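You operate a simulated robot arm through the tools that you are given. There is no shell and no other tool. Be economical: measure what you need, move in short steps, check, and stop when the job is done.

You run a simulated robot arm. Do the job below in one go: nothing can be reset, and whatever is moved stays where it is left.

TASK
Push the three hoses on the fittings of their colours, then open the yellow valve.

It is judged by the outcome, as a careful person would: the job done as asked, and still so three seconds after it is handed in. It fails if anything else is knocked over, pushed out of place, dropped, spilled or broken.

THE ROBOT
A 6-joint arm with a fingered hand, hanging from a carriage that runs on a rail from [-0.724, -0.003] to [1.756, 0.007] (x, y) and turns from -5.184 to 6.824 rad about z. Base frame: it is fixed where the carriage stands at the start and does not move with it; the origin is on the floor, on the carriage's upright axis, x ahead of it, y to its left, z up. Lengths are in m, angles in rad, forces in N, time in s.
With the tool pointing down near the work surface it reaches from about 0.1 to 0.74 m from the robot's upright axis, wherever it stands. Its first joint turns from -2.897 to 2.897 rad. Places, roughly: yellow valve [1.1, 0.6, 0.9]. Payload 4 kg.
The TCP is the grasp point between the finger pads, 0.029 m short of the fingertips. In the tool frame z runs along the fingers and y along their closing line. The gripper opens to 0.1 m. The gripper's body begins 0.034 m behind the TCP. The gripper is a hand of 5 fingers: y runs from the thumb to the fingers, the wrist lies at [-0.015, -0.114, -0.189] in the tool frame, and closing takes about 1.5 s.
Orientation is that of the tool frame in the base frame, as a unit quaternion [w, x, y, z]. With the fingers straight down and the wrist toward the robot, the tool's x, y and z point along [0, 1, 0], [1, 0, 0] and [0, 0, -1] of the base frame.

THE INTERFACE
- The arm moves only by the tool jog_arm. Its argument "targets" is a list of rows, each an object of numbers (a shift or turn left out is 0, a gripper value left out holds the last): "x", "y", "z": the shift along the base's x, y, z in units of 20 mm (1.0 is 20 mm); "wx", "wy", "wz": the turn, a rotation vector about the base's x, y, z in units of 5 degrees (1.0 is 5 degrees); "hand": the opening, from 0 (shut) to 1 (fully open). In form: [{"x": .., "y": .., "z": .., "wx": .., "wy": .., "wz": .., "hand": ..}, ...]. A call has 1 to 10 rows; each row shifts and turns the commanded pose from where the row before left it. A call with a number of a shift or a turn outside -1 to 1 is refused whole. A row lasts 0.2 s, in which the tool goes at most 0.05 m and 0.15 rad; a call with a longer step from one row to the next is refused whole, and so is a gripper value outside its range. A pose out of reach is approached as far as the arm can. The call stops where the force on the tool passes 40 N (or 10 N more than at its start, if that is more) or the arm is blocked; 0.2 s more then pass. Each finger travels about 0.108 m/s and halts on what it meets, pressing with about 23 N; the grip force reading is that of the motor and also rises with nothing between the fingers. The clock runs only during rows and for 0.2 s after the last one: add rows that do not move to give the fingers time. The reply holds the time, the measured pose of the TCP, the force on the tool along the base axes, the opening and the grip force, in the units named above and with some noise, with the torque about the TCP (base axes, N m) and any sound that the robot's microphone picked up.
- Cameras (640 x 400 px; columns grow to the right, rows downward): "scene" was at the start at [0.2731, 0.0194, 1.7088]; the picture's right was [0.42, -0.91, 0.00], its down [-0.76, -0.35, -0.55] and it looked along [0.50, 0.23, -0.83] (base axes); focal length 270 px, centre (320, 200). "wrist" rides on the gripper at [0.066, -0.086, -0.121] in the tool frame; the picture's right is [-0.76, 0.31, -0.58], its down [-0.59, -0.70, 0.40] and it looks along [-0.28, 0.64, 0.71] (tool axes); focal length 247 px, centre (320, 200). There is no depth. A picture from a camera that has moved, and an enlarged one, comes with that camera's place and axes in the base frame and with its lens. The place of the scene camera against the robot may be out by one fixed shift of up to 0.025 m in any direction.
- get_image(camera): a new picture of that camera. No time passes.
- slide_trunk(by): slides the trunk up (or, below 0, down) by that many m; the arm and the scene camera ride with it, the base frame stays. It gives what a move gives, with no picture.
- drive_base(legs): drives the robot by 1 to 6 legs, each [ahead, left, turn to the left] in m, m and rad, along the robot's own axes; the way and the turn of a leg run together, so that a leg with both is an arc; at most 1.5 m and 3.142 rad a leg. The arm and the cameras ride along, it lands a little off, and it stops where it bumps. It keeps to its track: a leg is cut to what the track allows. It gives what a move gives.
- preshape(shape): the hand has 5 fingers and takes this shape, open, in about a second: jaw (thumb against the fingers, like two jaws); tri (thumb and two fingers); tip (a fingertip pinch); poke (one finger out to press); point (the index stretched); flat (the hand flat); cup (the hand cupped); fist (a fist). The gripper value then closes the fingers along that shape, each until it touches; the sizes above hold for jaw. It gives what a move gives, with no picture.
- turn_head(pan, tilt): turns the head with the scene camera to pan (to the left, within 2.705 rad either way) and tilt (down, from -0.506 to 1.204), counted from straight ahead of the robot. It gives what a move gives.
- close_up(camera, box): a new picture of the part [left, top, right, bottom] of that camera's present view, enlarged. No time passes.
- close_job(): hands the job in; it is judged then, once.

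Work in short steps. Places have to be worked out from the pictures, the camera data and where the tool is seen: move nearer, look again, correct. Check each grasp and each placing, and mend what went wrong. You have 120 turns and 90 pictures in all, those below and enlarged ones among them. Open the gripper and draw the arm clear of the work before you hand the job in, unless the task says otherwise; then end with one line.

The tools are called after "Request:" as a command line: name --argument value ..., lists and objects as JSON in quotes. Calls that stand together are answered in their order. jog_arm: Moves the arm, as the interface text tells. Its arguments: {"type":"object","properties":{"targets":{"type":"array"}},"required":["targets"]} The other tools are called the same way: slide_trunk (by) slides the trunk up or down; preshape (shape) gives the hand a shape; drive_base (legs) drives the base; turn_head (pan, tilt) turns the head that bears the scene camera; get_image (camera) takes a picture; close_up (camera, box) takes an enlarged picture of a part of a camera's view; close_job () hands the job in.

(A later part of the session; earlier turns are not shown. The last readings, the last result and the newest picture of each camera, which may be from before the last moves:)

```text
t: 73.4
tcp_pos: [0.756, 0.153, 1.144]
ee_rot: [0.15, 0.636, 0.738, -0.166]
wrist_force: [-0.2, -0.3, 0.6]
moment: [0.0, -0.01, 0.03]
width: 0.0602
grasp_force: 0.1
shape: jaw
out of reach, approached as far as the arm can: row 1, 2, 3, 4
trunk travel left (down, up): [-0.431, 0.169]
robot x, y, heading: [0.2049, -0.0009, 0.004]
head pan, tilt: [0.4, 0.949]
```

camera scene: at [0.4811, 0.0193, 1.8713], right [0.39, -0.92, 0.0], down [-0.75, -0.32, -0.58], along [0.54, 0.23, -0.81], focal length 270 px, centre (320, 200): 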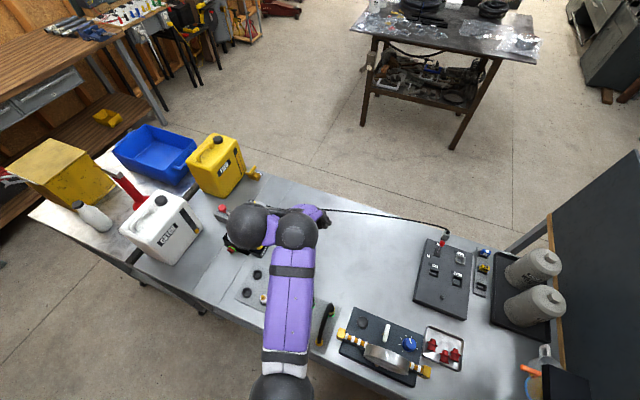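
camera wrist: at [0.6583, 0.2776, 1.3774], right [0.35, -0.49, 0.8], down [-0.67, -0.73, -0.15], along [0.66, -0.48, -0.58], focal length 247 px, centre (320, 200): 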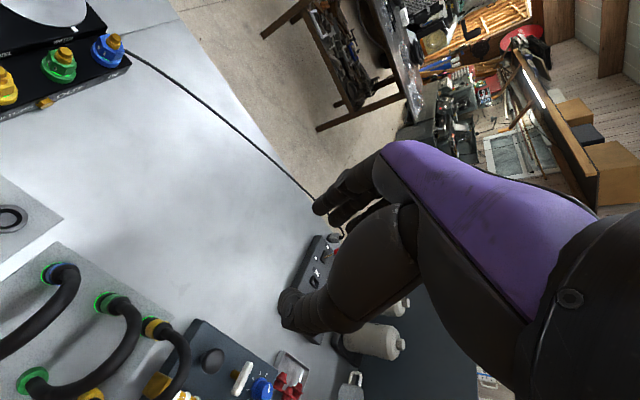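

I test whether a lower hand relative to the trunk gives more roll freedom: raise the trunk again and jog down.

Request:
slide_trunk --by 0.16

Request:
jog_arm --targets '[{"z": -1, "wx": 0.5}, {"z": -1, "wx": 0.5}, {"z": -1}, {"z": -1}, {"z": -1}, {"z": -1}, {"z": -1}, {"z": -1}]'

Request:
jog_arm --targets '[{"wx": -1}, {"wx": -1}, {"wx": -1}, {"wx": -1}]'

Request:
get_image --camera "scene"

```text
t: 75.2
tcp_pos: [0.7563, 0.153, 1.3032]
ee_rot: [0.15, 0.636, 0.738, -0.165]
wrist_force: [1.4, -0.4, 0.8]
moment: [0.0, 0.02, 0.0]
width: 0.06
grasp_force: 0.0
shape: jaw
trunk travel left (down, up): [-0.591, 0.009]
robot x, y, heading: [0.2072, -0.0001, -0.001]
head pan, tilt: [0.4, 0.949]
```

```text
t: 77.0
tcp_pos: [0.6879, 0.1422, 1.2465]
ee_rot: [0.12, 0.643, 0.745, -0.135]
wrist_force: [-0.3, 0.1, -0.1]
moment: [0.0, 0.01, -0.01]
width: 0.0601
grasp_force: 0.1
shape: jaw
out of reach, approached as far as the arm can: row 1, 2, 3, 4, 5, 6, 7, 8
trunk travel left (down, up): [-0.591, 0.009]
robot x, y, heading: [0.2069, -0.0001, -0.002]
head pan, tilt: [0.4, 0.949]
```

```text
t: 78.0
tcp_pos: [0.6854, 0.1408, 1.2513]
ee_rot: [0.147, 0.635, 0.74, -0.165]
wrist_force: [0.0, 1.0, 0.9]
moment: [0.0, -0.02, -0.03]
width: 0.0605
grasp_force: 0.0
shape: jaw
out of reach, approached as far as the arm can: row 1, 2, 3, 4
trunk travel left (down, up): [-0.591, 0.009]
robot x, y, heading: [0.2043, 0.0007, 0.004]
head pan, tilt: [0.4, 0.949]
```

```text
56 pictures are left
camera scene: at [0.4811, 0.0193, 1.8813], right [0.39, -0.92, 0.0], down [-0.75, -0.32, -0.58], along [0.54, 0.23, -0.81], focal length 270 px, centre (320, 200)
```

scene: 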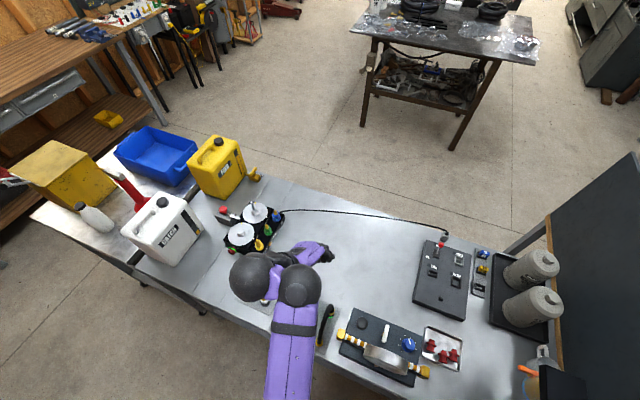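

Moving down pulls the hand toward the robot, so the arm is near full extension: the trunk should be lower instead. I move over the free bench area (x≈0.83), lower the trunk, and try rolling there.

Request:
drive_base --legs '[[0.15, 0, 0]]'

Request:
slide_trunk --by -0.2

Request:
jog_arm --targets '[{"z": 1, "x": -0.5}, {"z": 1, "x": -0.5}, {"z": 1, "x": -0.5}, {"z": 1, "x": -0.5}]'

Request:
jog_arm --targets '[{"wx": -1}, {"wx": -1}, {"wx": -1}, {"wx": -1}]'

Request:
get_image --camera "scene"

```text
t: 79.4
tcp_pos: [0.8347, 0.1401, 1.2512]
ee_rot: [0.146, 0.635, 0.741, -0.165]
wrist_force: [-0.3, -0.2, 0.3]
moment: [-0.02, -0.03, -0.04]
width: 0.0603
grasp_force: 0.1
shape: jaw
trunk travel left (down, up): [-0.591, 0.009]
robot x, y, heading: [0.3524, 0.0008, 0.003]
head pan, tilt: [0.4, 0.949]
```

```text
t: 81.6
tcp_pos: [0.8353, 0.1397, 1.0511]
ee_rot: [0.148, 0.635, 0.74, -0.165]
wrist_force: [0.7, 0.4, 0.0]
moment: [0.01, 0.0, -0.01]
width: 0.0603
grasp_force: 0.1
shape: jaw
trunk travel left (down, up): [-0.391, 0.209]
robot x, y, heading: [0.3548, 0.0023, -0.003]
head pan, tilt: [0.4, 0.949]
```

```text
t: 82.6
tcp_pos: [0.8197, 0.1072, 1.0968]
ee_rot: [0.147, 0.633, 0.743, -0.161]
wrist_force: [-0.5, -0.2, 0.1]
moment: [0.0, 0.01, 0.01]
width: 0.0602
grasp_force: 0.0
shape: jaw
out of reach, approached as far as the arm can: row 1, 2, 3, 4
trunk travel left (down, up): [-0.391, 0.209]
robot x, y, heading: [0.3563, 0.0011, 0.002]
head pan, tilt: [0.4, 0.949]
```

```text
t: 83.6
tcp_pos: [0.8398, 0.0618, 1.0739]
ee_rot: [0.193, 0.612, 0.737, -0.21]
wrist_force: [0.3, 1.6, 0.0]
moment: [-0.02, 0.0, -0.03]
width: 0.0601
grasp_force: 0.0
shape: jaw
out of reach, approached as far as the arm can: row 1, 2, 3, 4
trunk travel left (down, up): [-0.391, 0.209]
robot x, y, heading: [0.3546, 0.0005, 0.001]
head pan, tilt: [0.4, 0.949]
```

```text
55 pictures are left
camera scene: at [0.6304, 0.0201, 1.6813], right [0.39, -0.92, 0.0], down [-0.75, -0.32, -0.58], along [0.54, 0.23, -0.81], focal length 270 px, centre (320, 200)
```

scene: 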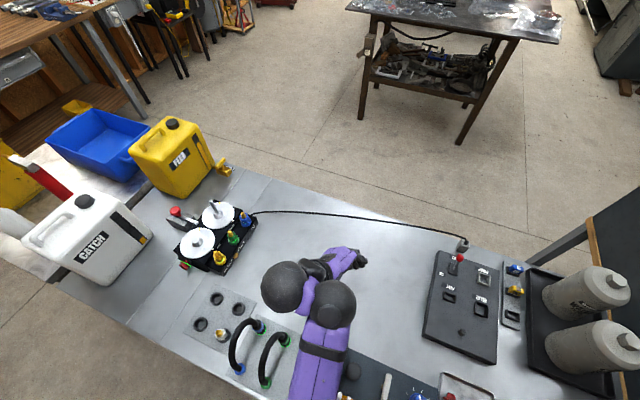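

The limit turns out to be the hand's yaw relative to the arm direction. Coming from the +x side with this same posture (body on −y side, wrist on +x, away from arch and gauge) suits yellow first. I lift, drive over and turn round.

Request:
slide_trunk --by 0.18

Request:
drive_base --legs '[[0.9, 0, 0], [0, 0, 3.14]]'

Request:
turn_head --pan -0.4 --tilt 1.0

Request:
jog_arm --targets '[{"z": -1}, {"z": -1}, {"z": -1}]'

Request:
get_image --camera "scene"

```text
t: 85.6
tcp_pos: [0.84, 0.0624, 1.2519]
ee_rot: [0.193, 0.612, 0.738, -0.21]
wrist_force: [0.5, -1.0, 0.4]
moment: [-0.02, -0.01, 0.04]
width: 0.0604
grasp_force: 0.1
shape: jaw
trunk travel left (down, up): [-0.571, 0.029]
robot x, y, heading: [0.3533, 0.0029, 0.003]
head pan, tilt: [0.4, 0.949]
```

```text
t: 97.6
tcp_pos: [0.7638, -0.0482, 1.2531]
ee_rot: [-0.211, 0.734, -0.617, -0.192]
wrist_force: [-0.7, 0.7, 0.4]
moment: [-0.01, -0.04, 0.01]
width: 0.0604
grasp_force: 0.1
shape: jaw
trunk travel left (down, up): [-0.571, 0.029]
robot x, y, heading: [1.2537, 0.0034, 3.133]
head pan, tilt: [0.4, 0.949]
```

```text
t: 98.8
tcp_pos: [0.7651, -0.0483, 1.2515]
ee_rot: [-0.211, 0.734, -0.617, -0.192]
wrist_force: [0.9, 0.2, 0.0]
moment: [0.0, -0.01, -0.01]
width: 0.0604
grasp_force: 0.1
shape: jaw
trunk travel left (down, up): [-0.571, 0.029]
robot x, y, heading: [1.2506, 0.0025, 3.132]
head pan, tilt: [-0.4, 1.0]
```

```text
t: 99.6
tcp_pos: [0.7825, -0.05, 1.2402]
ee_rot: [-0.211, 0.735, -0.616, -0.189]
wrist_force: [0.1, 0.4, -0.5]
moment: [0.02, 0.02, -0.03]
width: 0.0601
grasp_force: 0.2
shape: jaw
out of reach, approached as far as the arm can: row 1, 2, 3
trunk travel left (down, up): [-0.571, 0.029]
robot x, y, heading: [1.2509, 0.0048, 3.133]
head pan, tilt: [-0.4, 1.0]
```

```text
54 pictures are left
camera scene: at [0.9963, 0.0251, 1.8577], right [0.4, 0.92, 0.0], down [0.77, -0.34, -0.54], along [-0.5, 0.22, -0.84], focal length 270 px, centre (320, 200)
```

scene: 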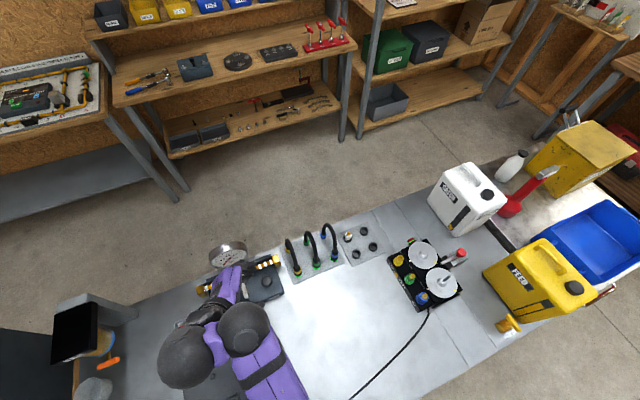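

The hand is over the panel at z≈1.24. I move it toward +y and nearer to the robot, then lower with the trunk.

Request:
jog_arm --targets '[{"y": 1}, {"y": 1}, {"y": 1}, {"y": 1}, {"y": 0.5}]'

Request:
slide_trunk --by -0.18

Request:
get_image --camera "wrist"

Request:
get_image --camera "scene"

```text
t: 100.8
tcp_pos: [0.7862, 0.0408, 1.2471]
ee_rot: [-0.211, 0.735, -0.615, -0.191]
wrist_force: [0.6, -1.1, 0.8]
moment: [0.03, -0.02, 0.0]
width: 0.0604
grasp_force: 0.1
shape: jaw
out of reach, approached as far as the arm can: row 2
trunk travel left (down, up): [-0.571, 0.029]
robot x, y, heading: [1.2483, 0.0074, 3.131]
head pan, tilt: [-0.4, 1.0]
```

```text
t: 102.8
tcp_pos: [0.7865, 0.0394, 1.0674]
ee_rot: [-0.212, 0.735, -0.616, -0.19]
wrist_force: [-0.7, -0.5, -0.8]
moment: [-0.02, 0.02, 0.02]
width: 0.0601
grasp_force: 0.0
shape: jaw
trunk travel left (down, up): [-0.391, 0.209]
robot x, y, heading: [1.2541, 0.0051, 3.135]
head pan, tilt: [-0.4, 1.0]
```

```text
53 pictures are left
camera wrist: at [0.8824, -0.068, 1.1388], right [-0.42, 0.26, 0.87], down [0.59, 0.81, 0.04], along [-0.69, 0.53, -0.49], focal length 247 px, centre (320, 200)
```

wrist: 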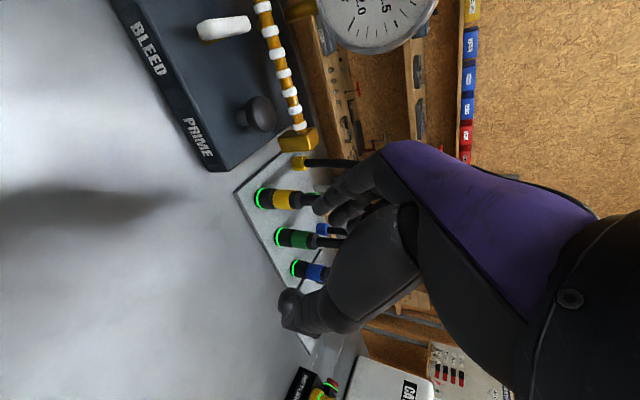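

```text
52 pictures are left
camera scene: at [0.9963, 0.0251, 1.6778], right [0.4, 0.92, 0.0], down [0.77, -0.34, -0.54], along [-0.5, 0.22, -0.84], focal length 270 px, centre (320, 200)
```

scene: 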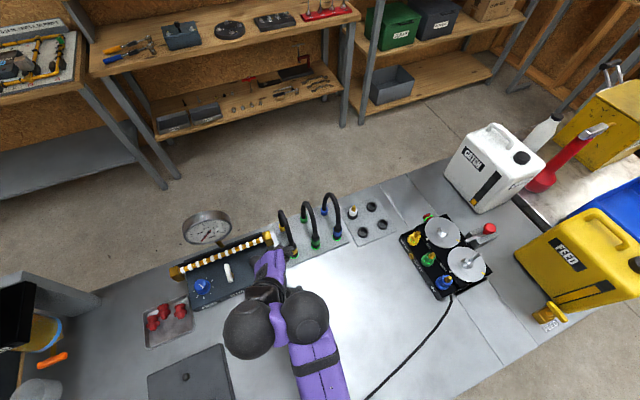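

Tool axis is now tilted 33° coming from −y, wrist on the +x side. I back off 0.03 m in −y and drive ahead 0.098 m to line up with the yellow coupling.

Request:
jog_arm --targets '[{"y": -0.8}, {"y": -0.7}]'

Request:
drive_base --legs '[[0.097, 0, 0]]'

Request:
get_image --camera "wrist"

Request:
close_up --camera "scene" --box '[180, 160, 400, 320]'

```text
t: 103.4
tcp_pos: [0.7854, 0.0092, 1.0669]
ee_rot: [-0.211, 0.735, -0.615, -0.19]
wrist_force: [0.8, 0.4, -0.3]
moment: [-0.03, 0.01, 0.0]
width: 0.0601
grasp_force: 0.1
shape: jaw
trunk travel left (down, up): [-0.391, 0.209]
robot x, y, heading: [1.2524, 0.0035, 3.136]
head pan, tilt: [-0.4, 1.0]
```

```text
t: 104.5
tcp_pos: [0.6872, 0.009, 1.0668]
ee_rot: [-0.21, 0.735, -0.616, -0.19]
wrist_force: [0.2, 0.0, -0.2]
moment: [0.01, -0.01, -0.02]
width: 0.0601
grasp_force: 0.0
shape: jaw
trunk travel left (down, up): [-0.391, 0.209]
robot x, y, heading: [1.1559, 0.0078, 3.13]
head pan, tilt: [-0.4, 1.0]
```

```text
51 pictures are left
camera wrist: at [0.7852, -0.0985, 1.1386], right [-0.42, 0.26, 0.87], down [0.59, 0.81, 0.04], along [-0.69, 0.52, -0.49], focal length 247 px, centre (320, 200)
```

wrist: 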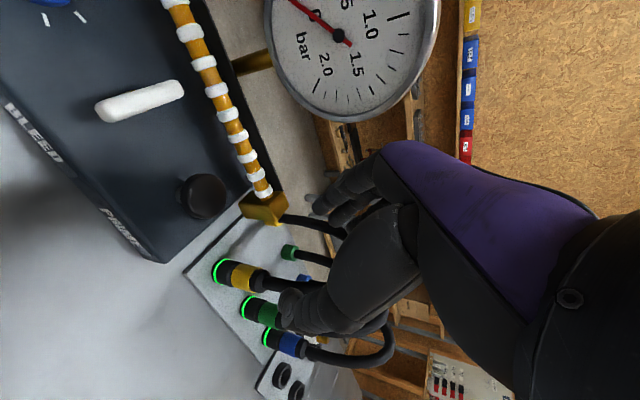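

```text
2.50 times, centred on (290, 240) of scene
camera zoom: at [0.8991, 0.0246, 1.6777], right [0.4, 0.92, 0.0], down [0.77, -0.34, -0.54], along [-0.5, 0.22, -0.84], focal length 675 px, centre (395, 100)
```

zoom: 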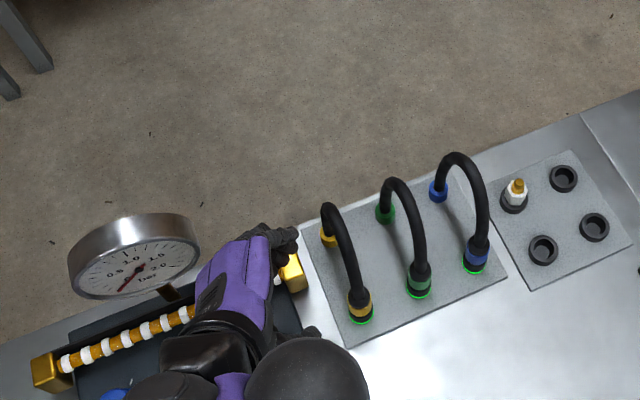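

Alignment is good: the remaining way to the grasp lies exactly along the tool axis (0, +0.066, −0.10). I advance two thirds and check.

Request:
jog_arm --targets '[{"y": 0.55, "z": -0.84}, {"y": 0.55, "z": -0.84}, {"y": 0.55, "z": -0.84}, {"y": 0.55, "z": -0.84}]'

Request:
get_image --camera "wrist"

Request:
close_up --camera "scene" --box '[220, 180, 380, 300]'

```text
t: 105.5
tcp_pos: [0.7088, 0.0484, 1.0568]
ee_rot: [-0.212, 0.736, -0.615, -0.188]
wrist_force: [-0.3, 0.5, -0.7]
moment: [0.01, -0.01, 0.02]
width: 0.0601
grasp_force: 0.1
shape: jaw
out of reach, approached as far as the arm can: row 1, 2, 3, 4
trunk travel left (down, up): [-0.391, 0.209]
robot x, y, heading: [1.1532, 0.0084, 3.128]
head pan, tilt: [-0.4, 1.0]
```

```text
49 pictures are left
camera wrist: at [0.8055, -0.0583, 1.1312], right [-0.42, 0.26, 0.87], down [0.59, 0.81, 0.04], along [-0.69, 0.52, -0.5], focal length 247 px, centre (320, 200)
```

wrist: 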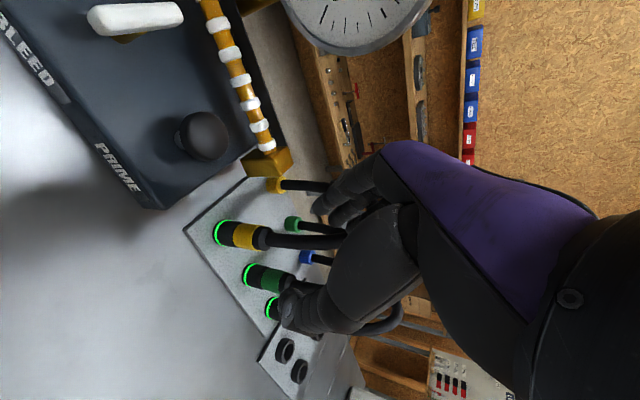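

```text
3.33 times, centred on (300, 240) of scene
camera zoom: at [0.8991, 0.0246, 1.6777], right [0.4, 0.92, 0.0], down [0.77, -0.34, -0.54], along [-0.5, 0.22, -0.84], focal length 900 px, centre (387, 67)
```

zoom: 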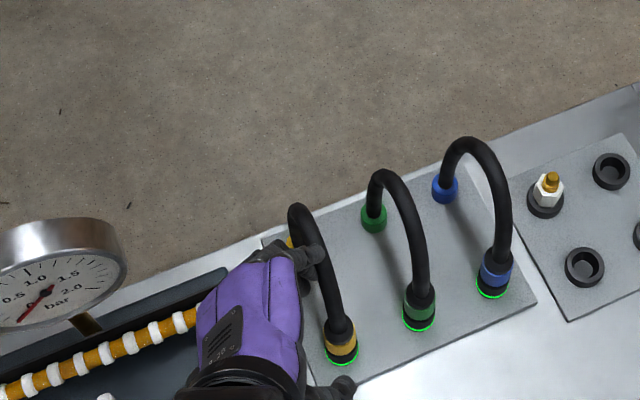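

Reach again limits downward; so lowering must come from the trunk. I step back to −y, then alternate trunk lowering with +y motion so fingers pass under the arch.

Request:
jog_arm --targets '[{"y": -0.7, "x": -0.3, "z": 0.2}, {"y": -0.7, "x": -0.4, "z": 0.2}, {"y": -0.5, "x": -0.4, "z": 0.1}]'

Request:
slide_trunk --by -0.05

Request:
jog_arm --targets '[{"y": 0.8}, {"y": 0.7}]'

Request:
get_image --camera "wrist"

Request:
close_up --camera "scene" --box '[220, 180, 380, 300]'

```text
t: 106.3
tcp_pos: [0.6851, 0.0101, 1.0681]
ee_rot: [-0.212, 0.734, -0.616, -0.19]
wrist_force: [-0.3, 0.4, -0.2]
moment: [-0.02, 0.05, 0.03]
width: 0.0604
grasp_force: 0.1
shape: jaw
trunk travel left (down, up): [-0.391, 0.209]
robot x, y, heading: [1.1538, 0.0063, 3.13]
head pan, tilt: [-0.4, 1.0]
```

```text
t: 107.2
tcp_pos: [0.6861, 0.0097, 1.0183]
ee_rot: [-0.211, 0.735, -0.615, -0.19]
wrist_force: [0.1, 1.3, -0.3]
moment: [0.0, -0.02, -0.03]
width: 0.0603
grasp_force: 0.1
shape: jaw
trunk travel left (down, up): [-0.341, 0.259]
robot x, y, heading: [1.1567, 0.0025, 3.132]
head pan, tilt: [-0.4, 1.0]
```

```text
t: 107.8
tcp_pos: [0.6869, 0.041, 1.0176]
ee_rot: [-0.211, 0.735, -0.615, -0.19]
wrist_force: [0.3, 0.1, 0.2]
moment: [0.0, -0.03, 0.04]
width: 0.0604
grasp_force: 0.0
shape: jaw
trunk travel left (down, up): [-0.341, 0.259]
robot x, y, heading: [1.1545, 0.0052, 3.133]
head pan, tilt: [-0.4, 1.0]
```

```text
47 pictures are left
camera wrist: at [0.7832, -0.0662, 1.0907], right [-0.42, 0.26, 0.87], down [0.59, 0.81, 0.04], along [-0.69, 0.52, -0.49], focal length 247 px, centre (320, 200)
```

wrist: 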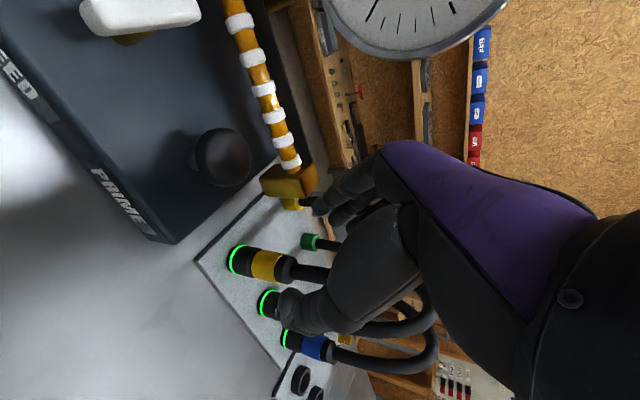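

```text
3.33 times, centred on (300, 240) of scene
camera zoom: at [0.8991, 0.0246, 1.6277], right [0.4, 0.92, 0.0], down [0.77, -0.34, -0.54], along [-0.5, 0.22, -0.84], focal length 900 px, centre (387, 67)
```

zoom: 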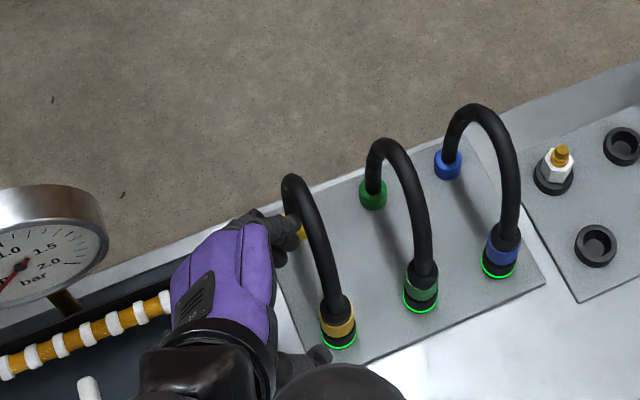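

Fingers are on both sides, below the arch. I continue: trunk −0.027, +y 0.017, twice.

Request:
slide_trunk --by -0.027

Request:
jog_arm --targets '[{"y": 0.85}]'

Request:
slide_trunk --by -0.026

Request:
jog_arm --targets '[{"y": 0.85}]'

Request:
get_image --camera "wrist"

Request:
close_up --camera "scene" --box '[220, 180, 380, 300]'

```text
t: 108.5
tcp_pos: [0.6866, 0.0416, 0.9914]
ee_rot: [-0.211, 0.735, -0.616, -0.19]
wrist_force: [2.1, -0.7, 0.1]
moment: [0.0, 0.01, 0.01]
width: 0.0596
grasp_force: 0.1
shape: jaw
trunk travel left (down, up): [-0.314, 0.286]
robot x, y, heading: [1.156, 0.005, 3.131]
head pan, tilt: [-0.4, 1.0]
```

```text
t: 109.0
tcp_pos: [0.6854, 0.0573, 0.9906]
ee_rot: [-0.212, 0.735, -0.616, -0.19]
wrist_force: [0.0, -0.5, -0.8]
moment: [0.0, 0.01, 0.01]
width: 0.0598
grasp_force: 0.1
shape: jaw
trunk travel left (down, up): [-0.314, 0.286]
robot x, y, heading: [1.1539, 0.0065, 3.127]
head pan, tilt: [-0.4, 1.0]
```

```text
t: 109.7
tcp_pos: [0.6876, 0.0591, 0.9645]
ee_rot: [-0.213, 0.735, -0.616, -0.19]
wrist_force: [3.4, -0.2, -1.4]
moment: [-0.01, -0.07, 0.05]
width: 0.0601
grasp_force: 0.1
shape: jaw
trunk travel left (down, up): [-0.288, 0.312]
robot x, y, heading: [1.1538, 0.0055, 3.129]
head pan, tilt: [-0.4, 1.0]
```

```text
t: 110.1
tcp_pos: [0.6861, 0.0744, 0.9647]
ee_rot: [-0.212, 0.735, -0.616, -0.19]
wrist_force: [-1.0, -0.1, -0.6]
moment: [0.02, 0.0, -0.01]
width: 0.0601
grasp_force: 0.0
shape: jaw
trunk travel left (down, up): [-0.288, 0.312]
robot x, y, heading: [1.1567, 0.001, 3.13]
head pan, tilt: [-0.4, 1.0]
```

```text
45 pictures are left
camera wrist: at [0.783, -0.0324, 1.0385], right [-0.42, 0.26, 0.87], down [0.59, 0.81, 0.04], along [-0.69, 0.52, -0.49], focal length 247 px, centre (320, 200)
```

wrist: 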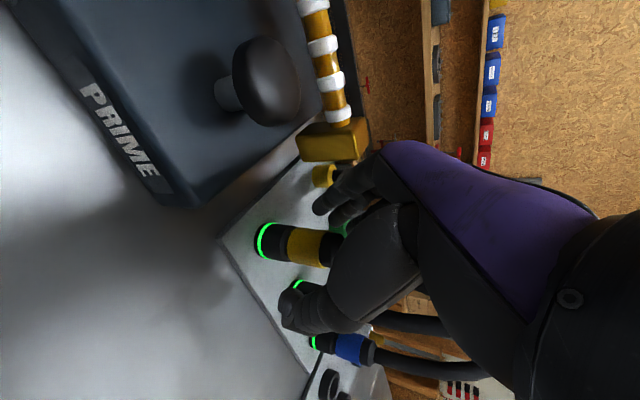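

```text
3.33 times, centred on (300, 240) of scene
camera zoom: at [0.8991, 0.0245, 1.5747], right [0.4, 0.92, 0.0], down [0.77, -0.34, -0.54], along [-0.5, 0.22, -0.84], focal length 900 px, centre (387, 67)
```

zoom: 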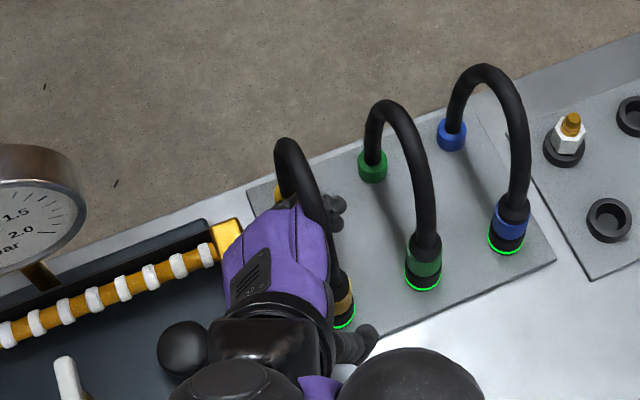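

The fingers now straddle the yellow coupling under the arch. I close the hand.

Request:
jog_arm --targets '[{"hand": 0}, {}, {}, {}, {}, {}]'

Request:
get_image --camera "wrist"

```text
t: 111.5
tcp_pos: [0.6862, 0.0757, 0.9646]
ee_rot: [-0.211, 0.735, -0.616, -0.191]
wrist_force: [0.4, 4.1, -0.2]
moment: [0.03, 0.08, 0.02]
width: 0.0144
grasp_force: 22.9
shape: jaw
trunk travel left (down, up): [-0.288, 0.312]
robot x, y, heading: [1.1533, 0.0024, 3.136]
head pan, tilt: [-0.4, 1.0]
```

```text
43 pictures are left
camera wrist: at [0.7832, -0.0316, 1.0383], right [-0.42, 0.26, 0.87], down [0.59, 0.81, 0.04], along [-0.69, 0.52, -0.49], focal length 247 px, centre (320, 200)
```

wrist: 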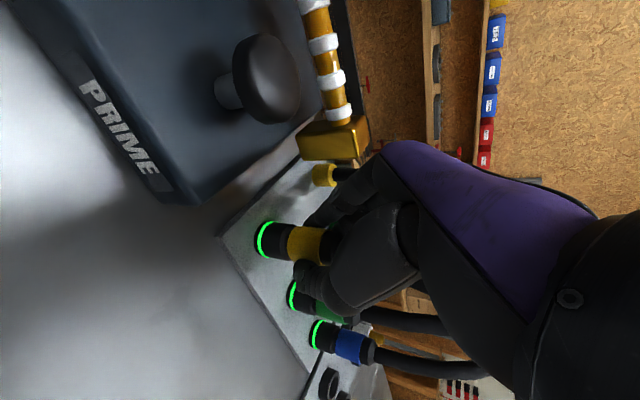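

Grip force is up with width 0.014 m — probably on the neck of the coupling. I lift 0.03 m and look whether the hose comes and whether its root stays.

Request:
jog_arm --targets '[{"z": 0.5}, {"z": 0.5}, {"z": 0.5}]'

Request:
get_image --camera "wrist"

Request:
close_up --camera "scene" --box '[220, 180, 380, 300]'

```text
t: 112.3
tcp_pos: [0.6854, 0.0754, 0.9966]
ee_rot: [-0.212, 0.735, -0.616, -0.19]
wrist_force: [0.1, -0.1, -0.5]
moment: [-0.03, 0.0, -0.03]
width: 0.0148
grasp_force: 22.9
shape: jaw
trunk travel left (down, up): [-0.288, 0.312]
robot x, y, heading: [1.1513, 0.0014, 3.131]
head pan, tilt: [-0.4, 1.0]
```

```text
42 pictures are left
camera wrist: at [0.7831, -0.0327, 1.0682], right [-0.42, 0.26, 0.87], down [0.59, 0.81, 0.04], along [-0.69, 0.52, -0.49], focal length 247 px, centre (320, 200)
```

wrist: 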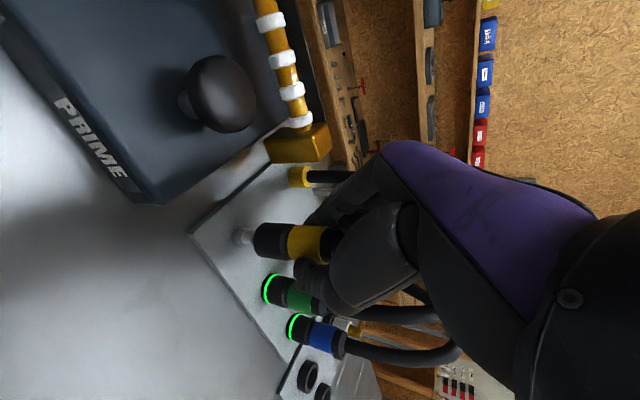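

```text
3.33 times, centred on (300, 240) of scene
camera zoom: at [0.8991, 0.0246, 1.5747], right [0.4, 0.92, 0.0], down [0.77, -0.34, -0.54], along [-0.5, 0.22, -0.84], focal length 900 px, centre (387, 67)
```

zoom: 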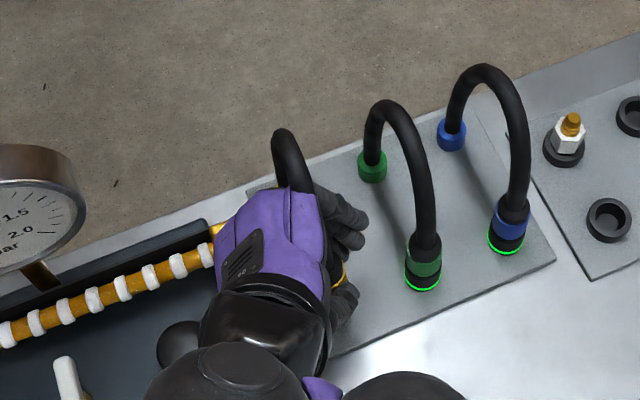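

The coupling came off a parking peg (its green ring went dark), and the hose is flexible with its root fixed. I lift by jogging up, then drive back 0.11 m to x≈0.8.

Request:
jog_arm --targets '[{"z": 1}, {"z": 1}, {"z": 1}, {"z": 1}, {"z": 1}, {"z": 1}]'

Request:
drive_base --legs '[[-0.11, 0, 0]]'

Request:
jog_arm --targets '[{"y": 1, "wz": -0.5}, {"y": 1, "wz": -0.5}, {"y": 1, "wz": -0.5}, {"y": 1, "wz": -0.5}, {"y": 1, "wz": -0.5}, {"y": 1, "wz": -0.5}]'

Request:
get_image --camera "scene"

```text
t: 113.7
tcp_pos: [0.6789, 0.0839, 1.1006]
ee_rot: [-0.209, 0.736, -0.615, -0.192]
wrist_force: [0.6, 1.1, -0.5]
moment: [0.0, 0.01, 0.01]
width: 0.0147
grasp_force: 23.2
shape: jaw
out of reach, approached as far as the arm can: row 5, 6
trunk travel left (down, up): [-0.288, 0.312]
robot x, y, heading: [1.1524, 0.0044, 3.129]
head pan, tilt: [-0.4, 1.0]
```

```text
t: 114.9
tcp_pos: [0.7894, 0.0846, 1.0994]
ee_rot: [-0.209, 0.735, -0.615, -0.193]
wrist_force: [-0.3, 0.6, -0.5]
moment: [0.01, 0.03, 0.0]
width: 0.0146
grasp_force: 23.4
shape: jaw
trunk travel left (down, up): [-0.288, 0.312]
robot x, y, heading: [1.2611, 0.0033, 3.125]
head pan, tilt: [-0.4, 1.0]
```

```text
t: 116.3
tcp_pos: [0.7883, 0.2052, 1.1006]
ee_rot: [0.232, -0.649, 0.706, 0.163]
wrist_force: [0.3, 0.3, -1.2]
moment: [-0.02, 0.01, 0.0]
width: 0.0146
grasp_force: 22.9
shape: jaw
trunk travel left (down, up): [-0.288, 0.312]
robot x, y, heading: [1.2623, 0.0051, 3.125]
head pan, tilt: [-0.4, 1.0]
```

```text
40 pictures are left
camera scene: at [1.0089, 0.0253, 1.5747], right [0.4, 0.92, 0.0], down [0.77, -0.34, -0.54], along [-0.5, 0.22, -0.84], focal length 270 px, centre (320, 200)
```

scene: 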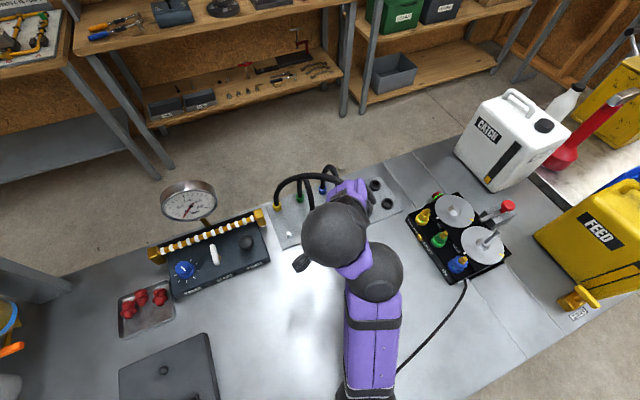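

The hose follows flexibly and the hand is in reach. I continue toward the yellow fitting, still high (TCP z≈1.10).

Request:
jog_arm --targets '[{"y": 1, "wz": -0.2}, {"y": 1, "wz": -0.2}, {"y": 1, "wz": -0.2}, {"y": 1, "wz": -0.2}, {"y": 1, "wz": -0.2}, {"y": 1, "wz": -0.2}, {"y": 1, "wz": -0.2}, {"y": 1, "wz": -0.2}, {"y": 1, "wz": -0.2}]'

Request:
turn_head --pan -0.7 --tilt 0.95

Request:
get_image --camera "scene"

Request:
get_image --camera "wrist"

```text
t: 118.3
tcp_pos: [0.7878, 0.3847, 1.1008]
ee_rot: [0.244, -0.591, 0.755, 0.144]
wrist_force: [-0.3, 0.2, -1.1]
moment: [-0.02, 0.01, 0.01]
width: 0.0149
grasp_force: 23.0
shape: jaw
trunk travel left (down, up): [-0.288, 0.312]
robot x, y, heading: [1.2666, 0.0014, 3.131]
head pan, tilt: [-0.4, 1.0]
```

```text
t: 119.1
tcp_pos: [0.789, 0.3858, 1.1004]
ee_rot: [0.246, -0.591, 0.754, 0.144]
wrist_force: [-0.5, -0.3, -0.7]
moment: [-0.01, -0.02, 0.0]
width: 0.0143
grasp_force: 22.7
shape: jaw
trunk travel left (down, up): [-0.288, 0.312]
robot x, y, heading: [1.2681, 0.0091, 3.129]
head pan, tilt: [-0.7, 0.949]
```

```text
39 pictures are left
camera scene: at [1.0177, 0.0449, 1.5783], right [0.65, 0.76, 0.0], down [0.62, -0.53, -0.58], along [-0.44, 0.38, -0.81], focal length 270 px, centre (320, 200)
```

scene: 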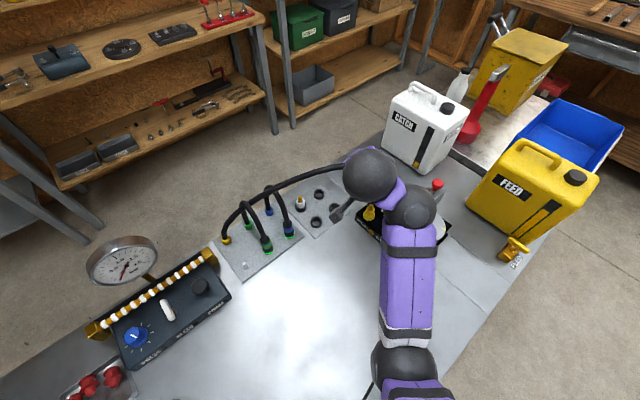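

```text
38 pictures are left
camera wrist: at [0.8341, 0.2476, 1.1719], right [-0.27, 0.41, 0.87], down [0.86, 0.5, 0.03], along [-0.42, 0.76, -0.49], focal length 247 px, centre (320, 200)
```

wrist: 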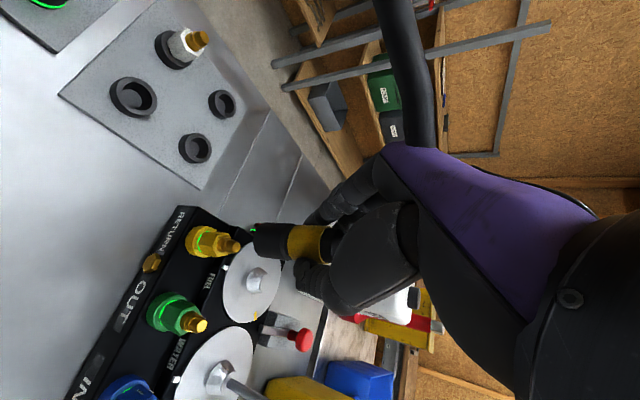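

Computed coupling position (0.793, 0.390) matches the picture, and the yellow tip projects to (0.795, 0.417, 0.988). I shift +y 0.0275 and lower slightly to just above the tip, then look closely.

Request:
jog_arm --targets '[{"y": 0.7, "x": 0.05}, {"y": 0.68, "x": 0.05}, {"z": -0.9}]'

Request:
close_up --camera "wrist" --box '[140, 160, 380, 320]'

Request:
close_up --camera "scene" --box '[310, 140, 470, 260]'

```text
t: 119.9
tcp_pos: [0.7897, 0.4129, 1.0825]
ee_rot: [0.244, -0.591, 0.755, 0.145]
wrist_force: [0.1, -0.7, -0.7]
moment: [0.0, -0.01, 0.0]
width: 0.0144
grasp_force: 23.1
shape: jaw
trunk travel left (down, up): [-0.288, 0.312]
robot x, y, heading: [1.2605, 0.0022, 3.132]
head pan, tilt: [-0.7, 0.949]
```

```text
2.50 times, centred on (260, 240) of wrist
camera zoom: at [0.8359, 0.2749, 1.1537], right [-0.27, 0.41, 0.87], down [0.86, 0.5, 0.03], along [-0.42, 0.76, -0.49], focal length 617 px, centre (470, 100)
```

zoom: 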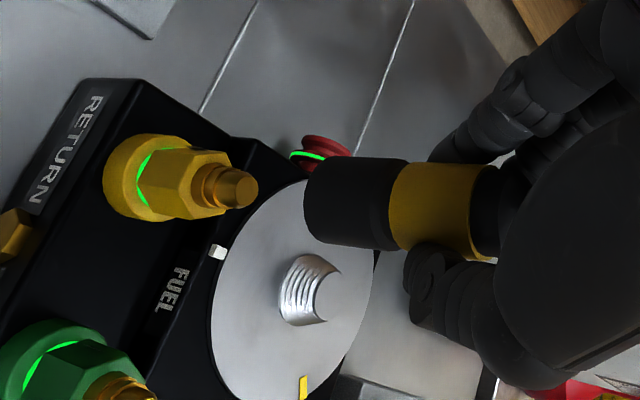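

```text
3.33 times, centred on (390, 200) of scene
camera zoom: at [1.0177, 0.045, 1.5784], right [0.65, 0.76, 0.0], down [0.62, -0.53, -0.58], along [-0.44, 0.38, -0.81], focal length 900 px, centre (87, 200)
```

zoom: 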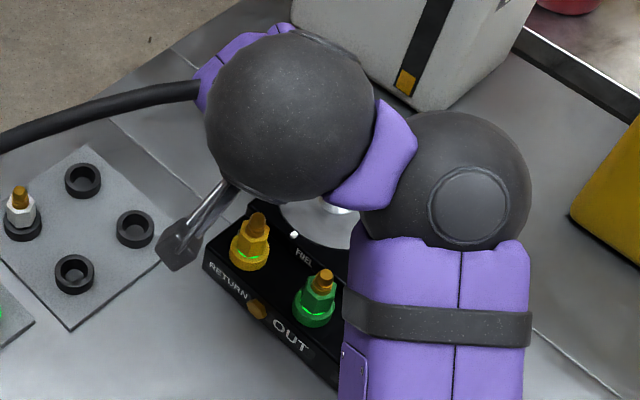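

Fitting and coupling are on the same vertical in the view (fitting (0.795,0.417), coupling (0.794,0.418)). I lower in small steps watching the force.

Request:
jog_arm --targets '[{"z": -0.5}, {"z": -0.5}, {"z": -0.5}, {"z": -0.5}]'

Request:
close_up --camera "wrist" --box '[140, 160, 380, 320]'

```text
t: 120.9
tcp_pos: [0.8025, 0.4047, 1.0546]
ee_rot: [0.245, -0.591, 0.755, 0.144]
wrist_force: [0.8, -0.2, -0.9]
moment: [0.01, 0.0, 0.02]
width: 0.0145
grasp_force: 23.1
shape: jaw
out of reach, approached as far as the arm can: row 2, 3, 4
trunk travel left (down, up): [-0.288, 0.312]
robot x, y, heading: [1.2674, 0.0061, 3.125]
head pan, tilt: [-0.7, 0.949]
```

```text
2.50 times, centred on (260, 240) of wrist
camera zoom: at [0.8472, 0.267, 1.1263], right [-0.27, 0.41, 0.87], down [0.86, 0.5, 0.03], along [-0.42, 0.76, -0.49], focal length 617 px, centre (470, 100)
```

zoom: 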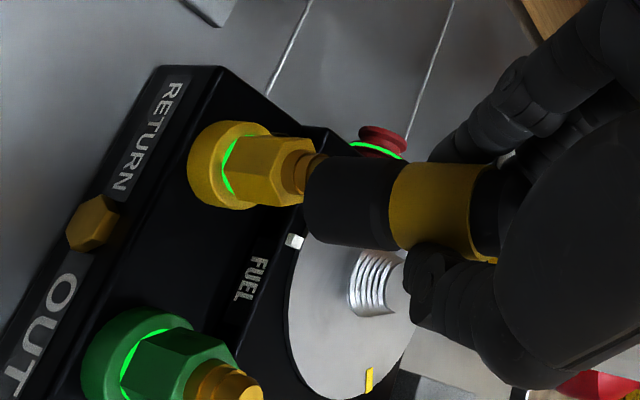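

Reach limit made it drift sideways. I raise again, and bring the carriage 0.07 m nearer while holding the hand place.

Request:
jog_arm --targets '[{"z": 0.8}, {"z": 0.8}, {"x": 1}, {"x": 1}, {"x": 0.9, "y": 0.4}]'

Request:
drive_base --legs '[[0.07, 0, 0]]'

```text
t: 122.1
tcp_pos: [0.8586, 0.4121, 1.0855]
ee_rot: [0.245, -0.591, 0.755, 0.145]
wrist_force: [-0.3, 0.4, -0.4]
moment: [0.04, 0.01, -0.01]
width: 0.0143
grasp_force: 22.6
shape: jaw
trunk travel left (down, up): [-0.288, 0.312]
robot x, y, heading: [1.265, 0.0023, 3.13]
head pan, tilt: [-0.7, 0.949]
```

```text
t: 123.1
tcp_pos: [0.7893, 0.4115, 1.0856]
ee_rot: [0.245, -0.592, 0.755, 0.144]
wrist_force: [0.1, 0.8, -1.2]
moment: [0.01, 0.01, -0.01]
width: 0.0147
grasp_force: 22.6
shape: jaw
trunk travel left (down, up): [-0.288, 0.312]
robot x, y, heading: [1.1903, 0.0044, 3.129]
head pan, tilt: [-0.7, 0.949]
```

Now at (0.789, 0.4115); I trim by +1.5 mm in x and y and lower in steps.

Request:
jog_arm --targets '[{"x": 0.08, "y": 0.08}, {"z": -0.5}, {"z": -0.5}, {"z": -0.5}]'

Request:
close_up --camera "wrist" --box '[140, 160, 380, 320]'

```text
t: 124.1
tcp_pos: [0.792, 0.4137, 1.0557]
ee_rot: [0.245, -0.591, 0.755, 0.144]
wrist_force: [-0.6, 0.4, -0.1]
moment: [0.02, 0.0, 0.0]
width: 0.0147
grasp_force: 23.0
shape: jaw
trunk travel left (down, up): [-0.288, 0.312]
robot x, y, heading: [1.195, 0.0058, 3.128]
head pan, tilt: [-0.7, 0.949]
```

```text
2.50 times, centred on (260, 240) of wrist
camera zoom: at [0.8361, 0.2759, 1.1275], right [-0.27, 0.41, 0.87], down [0.86, 0.5, 0.03], along [-0.42, 0.76, -0.49], focal length 617 px, centre (470, 100)
```

zoom: 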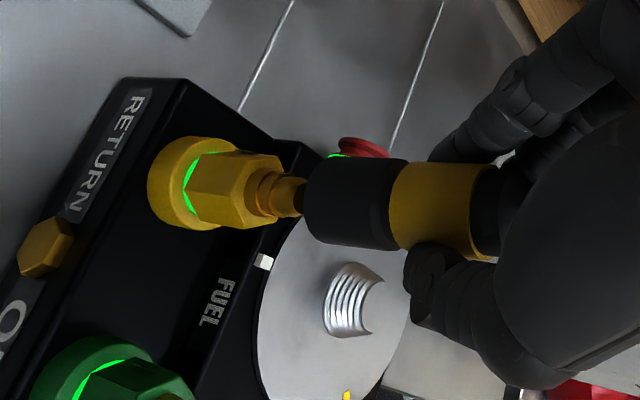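

Aligned and just at the tip. I push on in 0.01 m steps.

Request:
jog_arm --targets '[{"z": -0.4}, {"z": -0.4}, {"z": -0.4}]'

Request:
close_up --camera "wrist" --box '[140, 160, 380, 320]'

```text
t: 124.9
tcp_pos: [0.7916, 0.4115, 1.0297]
ee_rot: [0.245, -0.592, 0.755, 0.141]
wrist_force: [5.9, -7.6, 12.1]
moment: [0.11, -0.02, -0.08]
width: 0.0155
grasp_force: 23.1
shape: jaw
trunk travel left (down, up): [-0.288, 0.312]
robot x, y, heading: [1.1961, 0.0039, 3.132]
head pan, tilt: [-0.7, 0.949]
```

```text
2.50 times, centred on (260, 240) of wrist
camera zoom: at [0.8373, 0.2734, 1.1017], right [-0.28, 0.41, 0.87], down [0.86, 0.5, 0.04], along [-0.42, 0.76, -0.5], focal length 617 px, centre (470, 100)
```

zoom: 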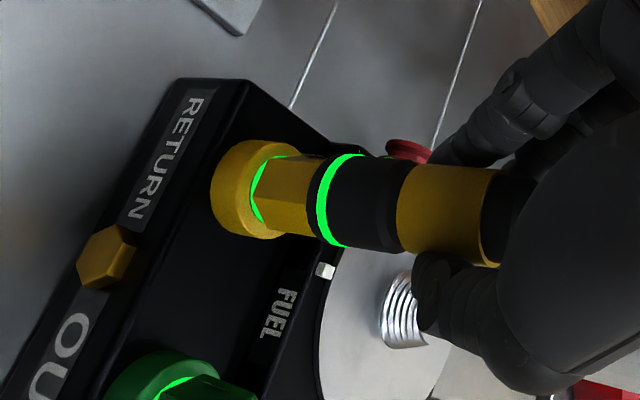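

The ring lit green: yellow is connected. One small extra push, then I open the hand and back out along the tool axis.

Request:
jog_arm --targets '[{"z": -0.15}, {"z": 0.15}, {"hand": 0.5}, {}, {}, {}, {}]'

Request:
get_image --camera "wrist"

```text
t: 126.5
tcp_pos: [0.7897, 0.4139, 1.0316]
ee_rot: [0.245, -0.591, 0.755, 0.144]
wrist_force: [0.2, 0.6, 0.4]
moment: [0.01, 0.03, 0.0]
width: 0.0498
grasp_force: 0.1
shape: jaw
trunk travel left (down, up): [-0.288, 0.312]
robot x, y, heading: [1.1955, 0.0048, 3.13]
head pan, tilt: [-0.7, 0.949]
```

```text
32 pictures are left
camera wrist: at [0.8361, 0.2756, 1.1037], right [-0.27, 0.41, 0.87], down [0.86, 0.5, 0.03], along [-0.42, 0.76, -0.49], focal length 247 px, centre (320, 200)
```

wrist: 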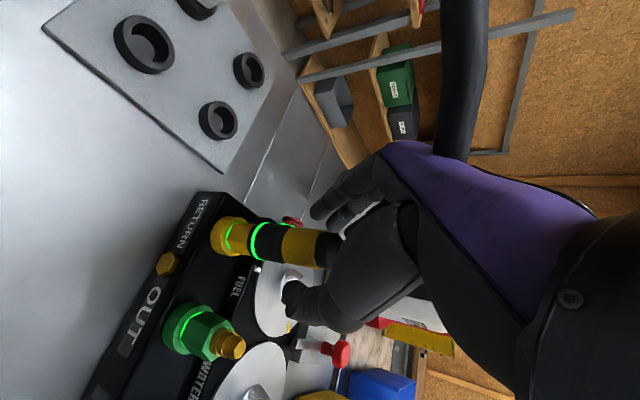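

Released and the ring stays lit. I back out mostly toward −y with a little lift, passing under the hose.

Request:
jog_arm --targets '[{"x": -0.1, "y": -0.5, "z": 0.4}, {"x": -0.1, "y": -0.5, "z": 0.4}]'

Request:
jog_arm --targets '[{"x": -0.1, "y": -0.7, "z": 0.4}, {"x": -0.1, "y": -0.7, "z": 0.4}, {"x": -0.1, "y": -0.7, "z": 0.4}]'

Request:
get_image --camera "scene"

```text
t: 127.1
tcp_pos: [0.7865, 0.3925, 1.0468]
ee_rot: [0.245, -0.591, 0.755, 0.144]
wrist_force: [-0.5, -0.3, -0.2]
moment: [0.01, -0.01, -0.02]
width: 0.0499
grasp_force: 0.1
shape: jaw
trunk travel left (down, up): [-0.288, 0.312]
robot x, y, heading: [1.1955, 0.0036, 3.138]
head pan, tilt: [-0.7, 0.949]
```

```text
t: 127.9
tcp_pos: [0.7796, 0.3524, 1.0728]
ee_rot: [0.244, -0.591, 0.755, 0.145]
wrist_force: [0.1, -0.8, 0.2]
moment: [0.01, 0.02, 0.02]
width: 0.0501
grasp_force: 0.1
shape: jaw
trunk travel left (down, up): [-0.288, 0.312]
robot x, y, heading: [1.1958, 0.0079, 3.132]
head pan, tilt: [-0.7, 0.949]
```

```text
31 pictures are left
camera scene: at [0.9478, 0.0446, 1.5783], right [0.65, 0.76, 0.0], down [0.62, -0.53, -0.58], along [-0.44, 0.38, -0.81], focal length 270 px, centre (320, 200)
```

scene: 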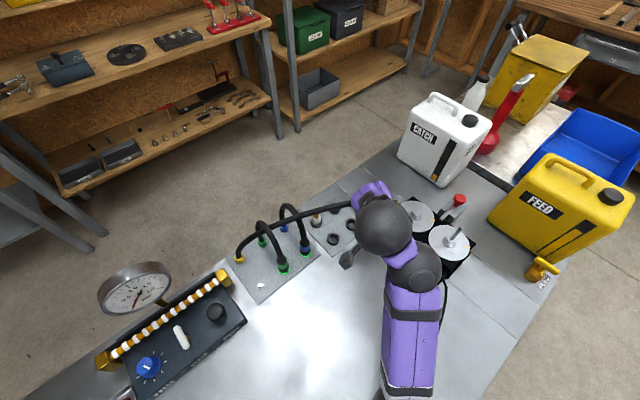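

Clear without any force. I go back to −y over the free bench, yawing the hand back to the grasp yaw, to stage for green.

Request:
jog_arm --targets '[{"y": -1, "wz": 0.35}, {"y": -1, "wz": 0.35}, {"y": -1, "wz": 0.35}, {"y": -1, "wz": 0.35}, {"y": -1, "wz": 0.35}, {"y": -1, "wz": 0.35}, {"y": -1, "wz": 0.35}, {"y": -1, "wz": 0.35}, {"y": -1, "wz": 0.35}, {"y": -1, "wz": 0.35}]'

Request:
jog_arm --targets '[{"y": -1, "wz": 0.35, "hand": 0.6}, {"y": -1, "wz": 0.35}, {"y": -1, "wz": 0.35}, {"y": -0.8, "wz": 0.2}]'

Request:
drive_base --legs '[[0.045, 0, 0]]'

```text
t: 130.1
tcp_pos: [0.7825, 0.1506, 1.0721]
ee_rot: [-0.221, 0.698, -0.657, -0.179]
wrist_force: [0.2, -0.3, -0.1]
moment: [0.05, -0.01, -0.01]
width: 0.0499
grasp_force: 0.0
shape: jaw
trunk travel left (down, up): [-0.288, 0.312]
robot x, y, heading: [1.1964, 0.0067, 3.126]
head pan, tilt: [-0.7, 0.949]
```

```text
t: 131.1
tcp_pos: [0.7808, 0.0761, 1.0709]
ee_rot: [-0.209, 0.734, -0.617, -0.192]
wrist_force: [-0.1, 0.3, 0.2]
moment: [-0.01, 0.01, -0.01]
width: 0.0599
grasp_force: 0.0
shape: jaw
trunk travel left (down, up): [-0.288, 0.312]
robot x, y, heading: [1.1935, 0.0032, 3.133]
head pan, tilt: [-0.7, 0.949]
```

```text
t: 132.0
tcp_pos: [0.7366, 0.0758, 1.0711]
ee_rot: [-0.21, 0.734, -0.617, -0.192]
wrist_force: [0.4, 0.1, -0.1]
moment: [0.04, 0.02, 0.02]
width: 0.0598
grasp_force: 0.1
shape: jaw
trunk travel left (down, up): [-0.288, 0.312]
robot x, y, heading: [1.1488, 0.0076, 3.133]
head pan, tilt: [-0.7, 0.949]
```

I move −x to line up behind green and check with a wrist view.

Request:
jog_arm --targets '[{"x": -1}, {"x": -1}, {"x": -0.55}]'

Request:
get_image --camera "wrist"

```text
t: 132.8
tcp_pos: [0.6853, 0.0752, 1.0723]
ee_rot: [-0.209, 0.734, -0.617, -0.192]
wrist_force: [0.0, 1.1, -0.3]
moment: [-0.01, -0.01, -0.02]
width: 0.0597
grasp_force: 0.0
shape: jaw
trunk travel left (down, up): [-0.288, 0.312]
robot x, y, heading: [1.1473, 0.0042, 3.128]
head pan, tilt: [-0.7, 0.949]
```

```text
30 pictures are left
camera wrist: at [0.7825, -0.0314, 1.1437], right [-0.41, 0.26, 0.87], down [0.59, 0.81, 0.03], along [-0.7, 0.52, -0.49], focal length 247 px, centre (320, 200)
```

wrist: 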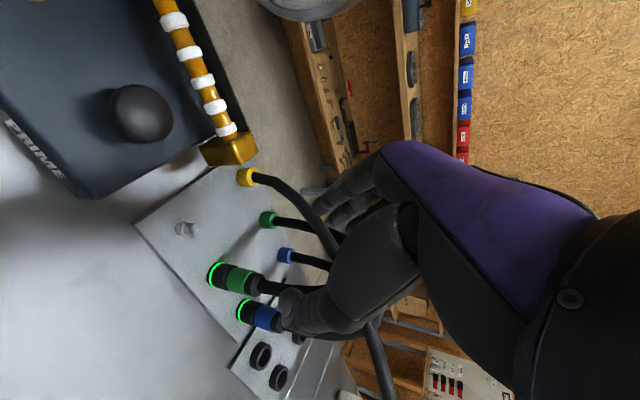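

Green measures (0.684, 0.152); the path along the tool axis is right. I advance the full way in six steps.

Request:
jog_arm --targets '[{"y": 0.59, "z": -0.89, "x": -0.03}, {"y": 0.59, "z": -0.89, "x": -0.03}, {"y": 0.59, "z": -0.89, "x": -0.03}, {"y": 0.59, "z": -0.89, "x": -0.03}, {"y": 0.59, "z": -0.89, "x": -0.03}]'

Request:
get_image --camera "wrist"

```text
t: 134.0
tcp_pos: [0.6826, 0.1351, 0.9828]
ee_rot: [-0.208, 0.734, -0.617, -0.192]
wrist_force: [0.5, -1.3, 0.3]
moment: [0.03, 0.03, 0.01]
width: 0.0597
grasp_force: 0.1
shape: jaw
trunk travel left (down, up): [-0.288, 0.312]
robot x, y, heading: [1.1478, 0.0055, 3.131]
head pan, tilt: [-0.7, 0.949]
```

```text
29 pictures are left
camera wrist: at [0.7796, 0.0278, 1.0544], right [-0.41, 0.27, 0.87], down [0.59, 0.81, 0.03], along [-0.7, 0.52, -0.49], focal length 247 px, centre (320, 200)
```

wrist: 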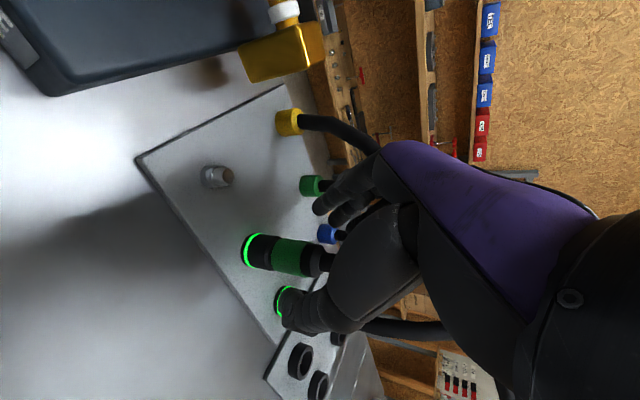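

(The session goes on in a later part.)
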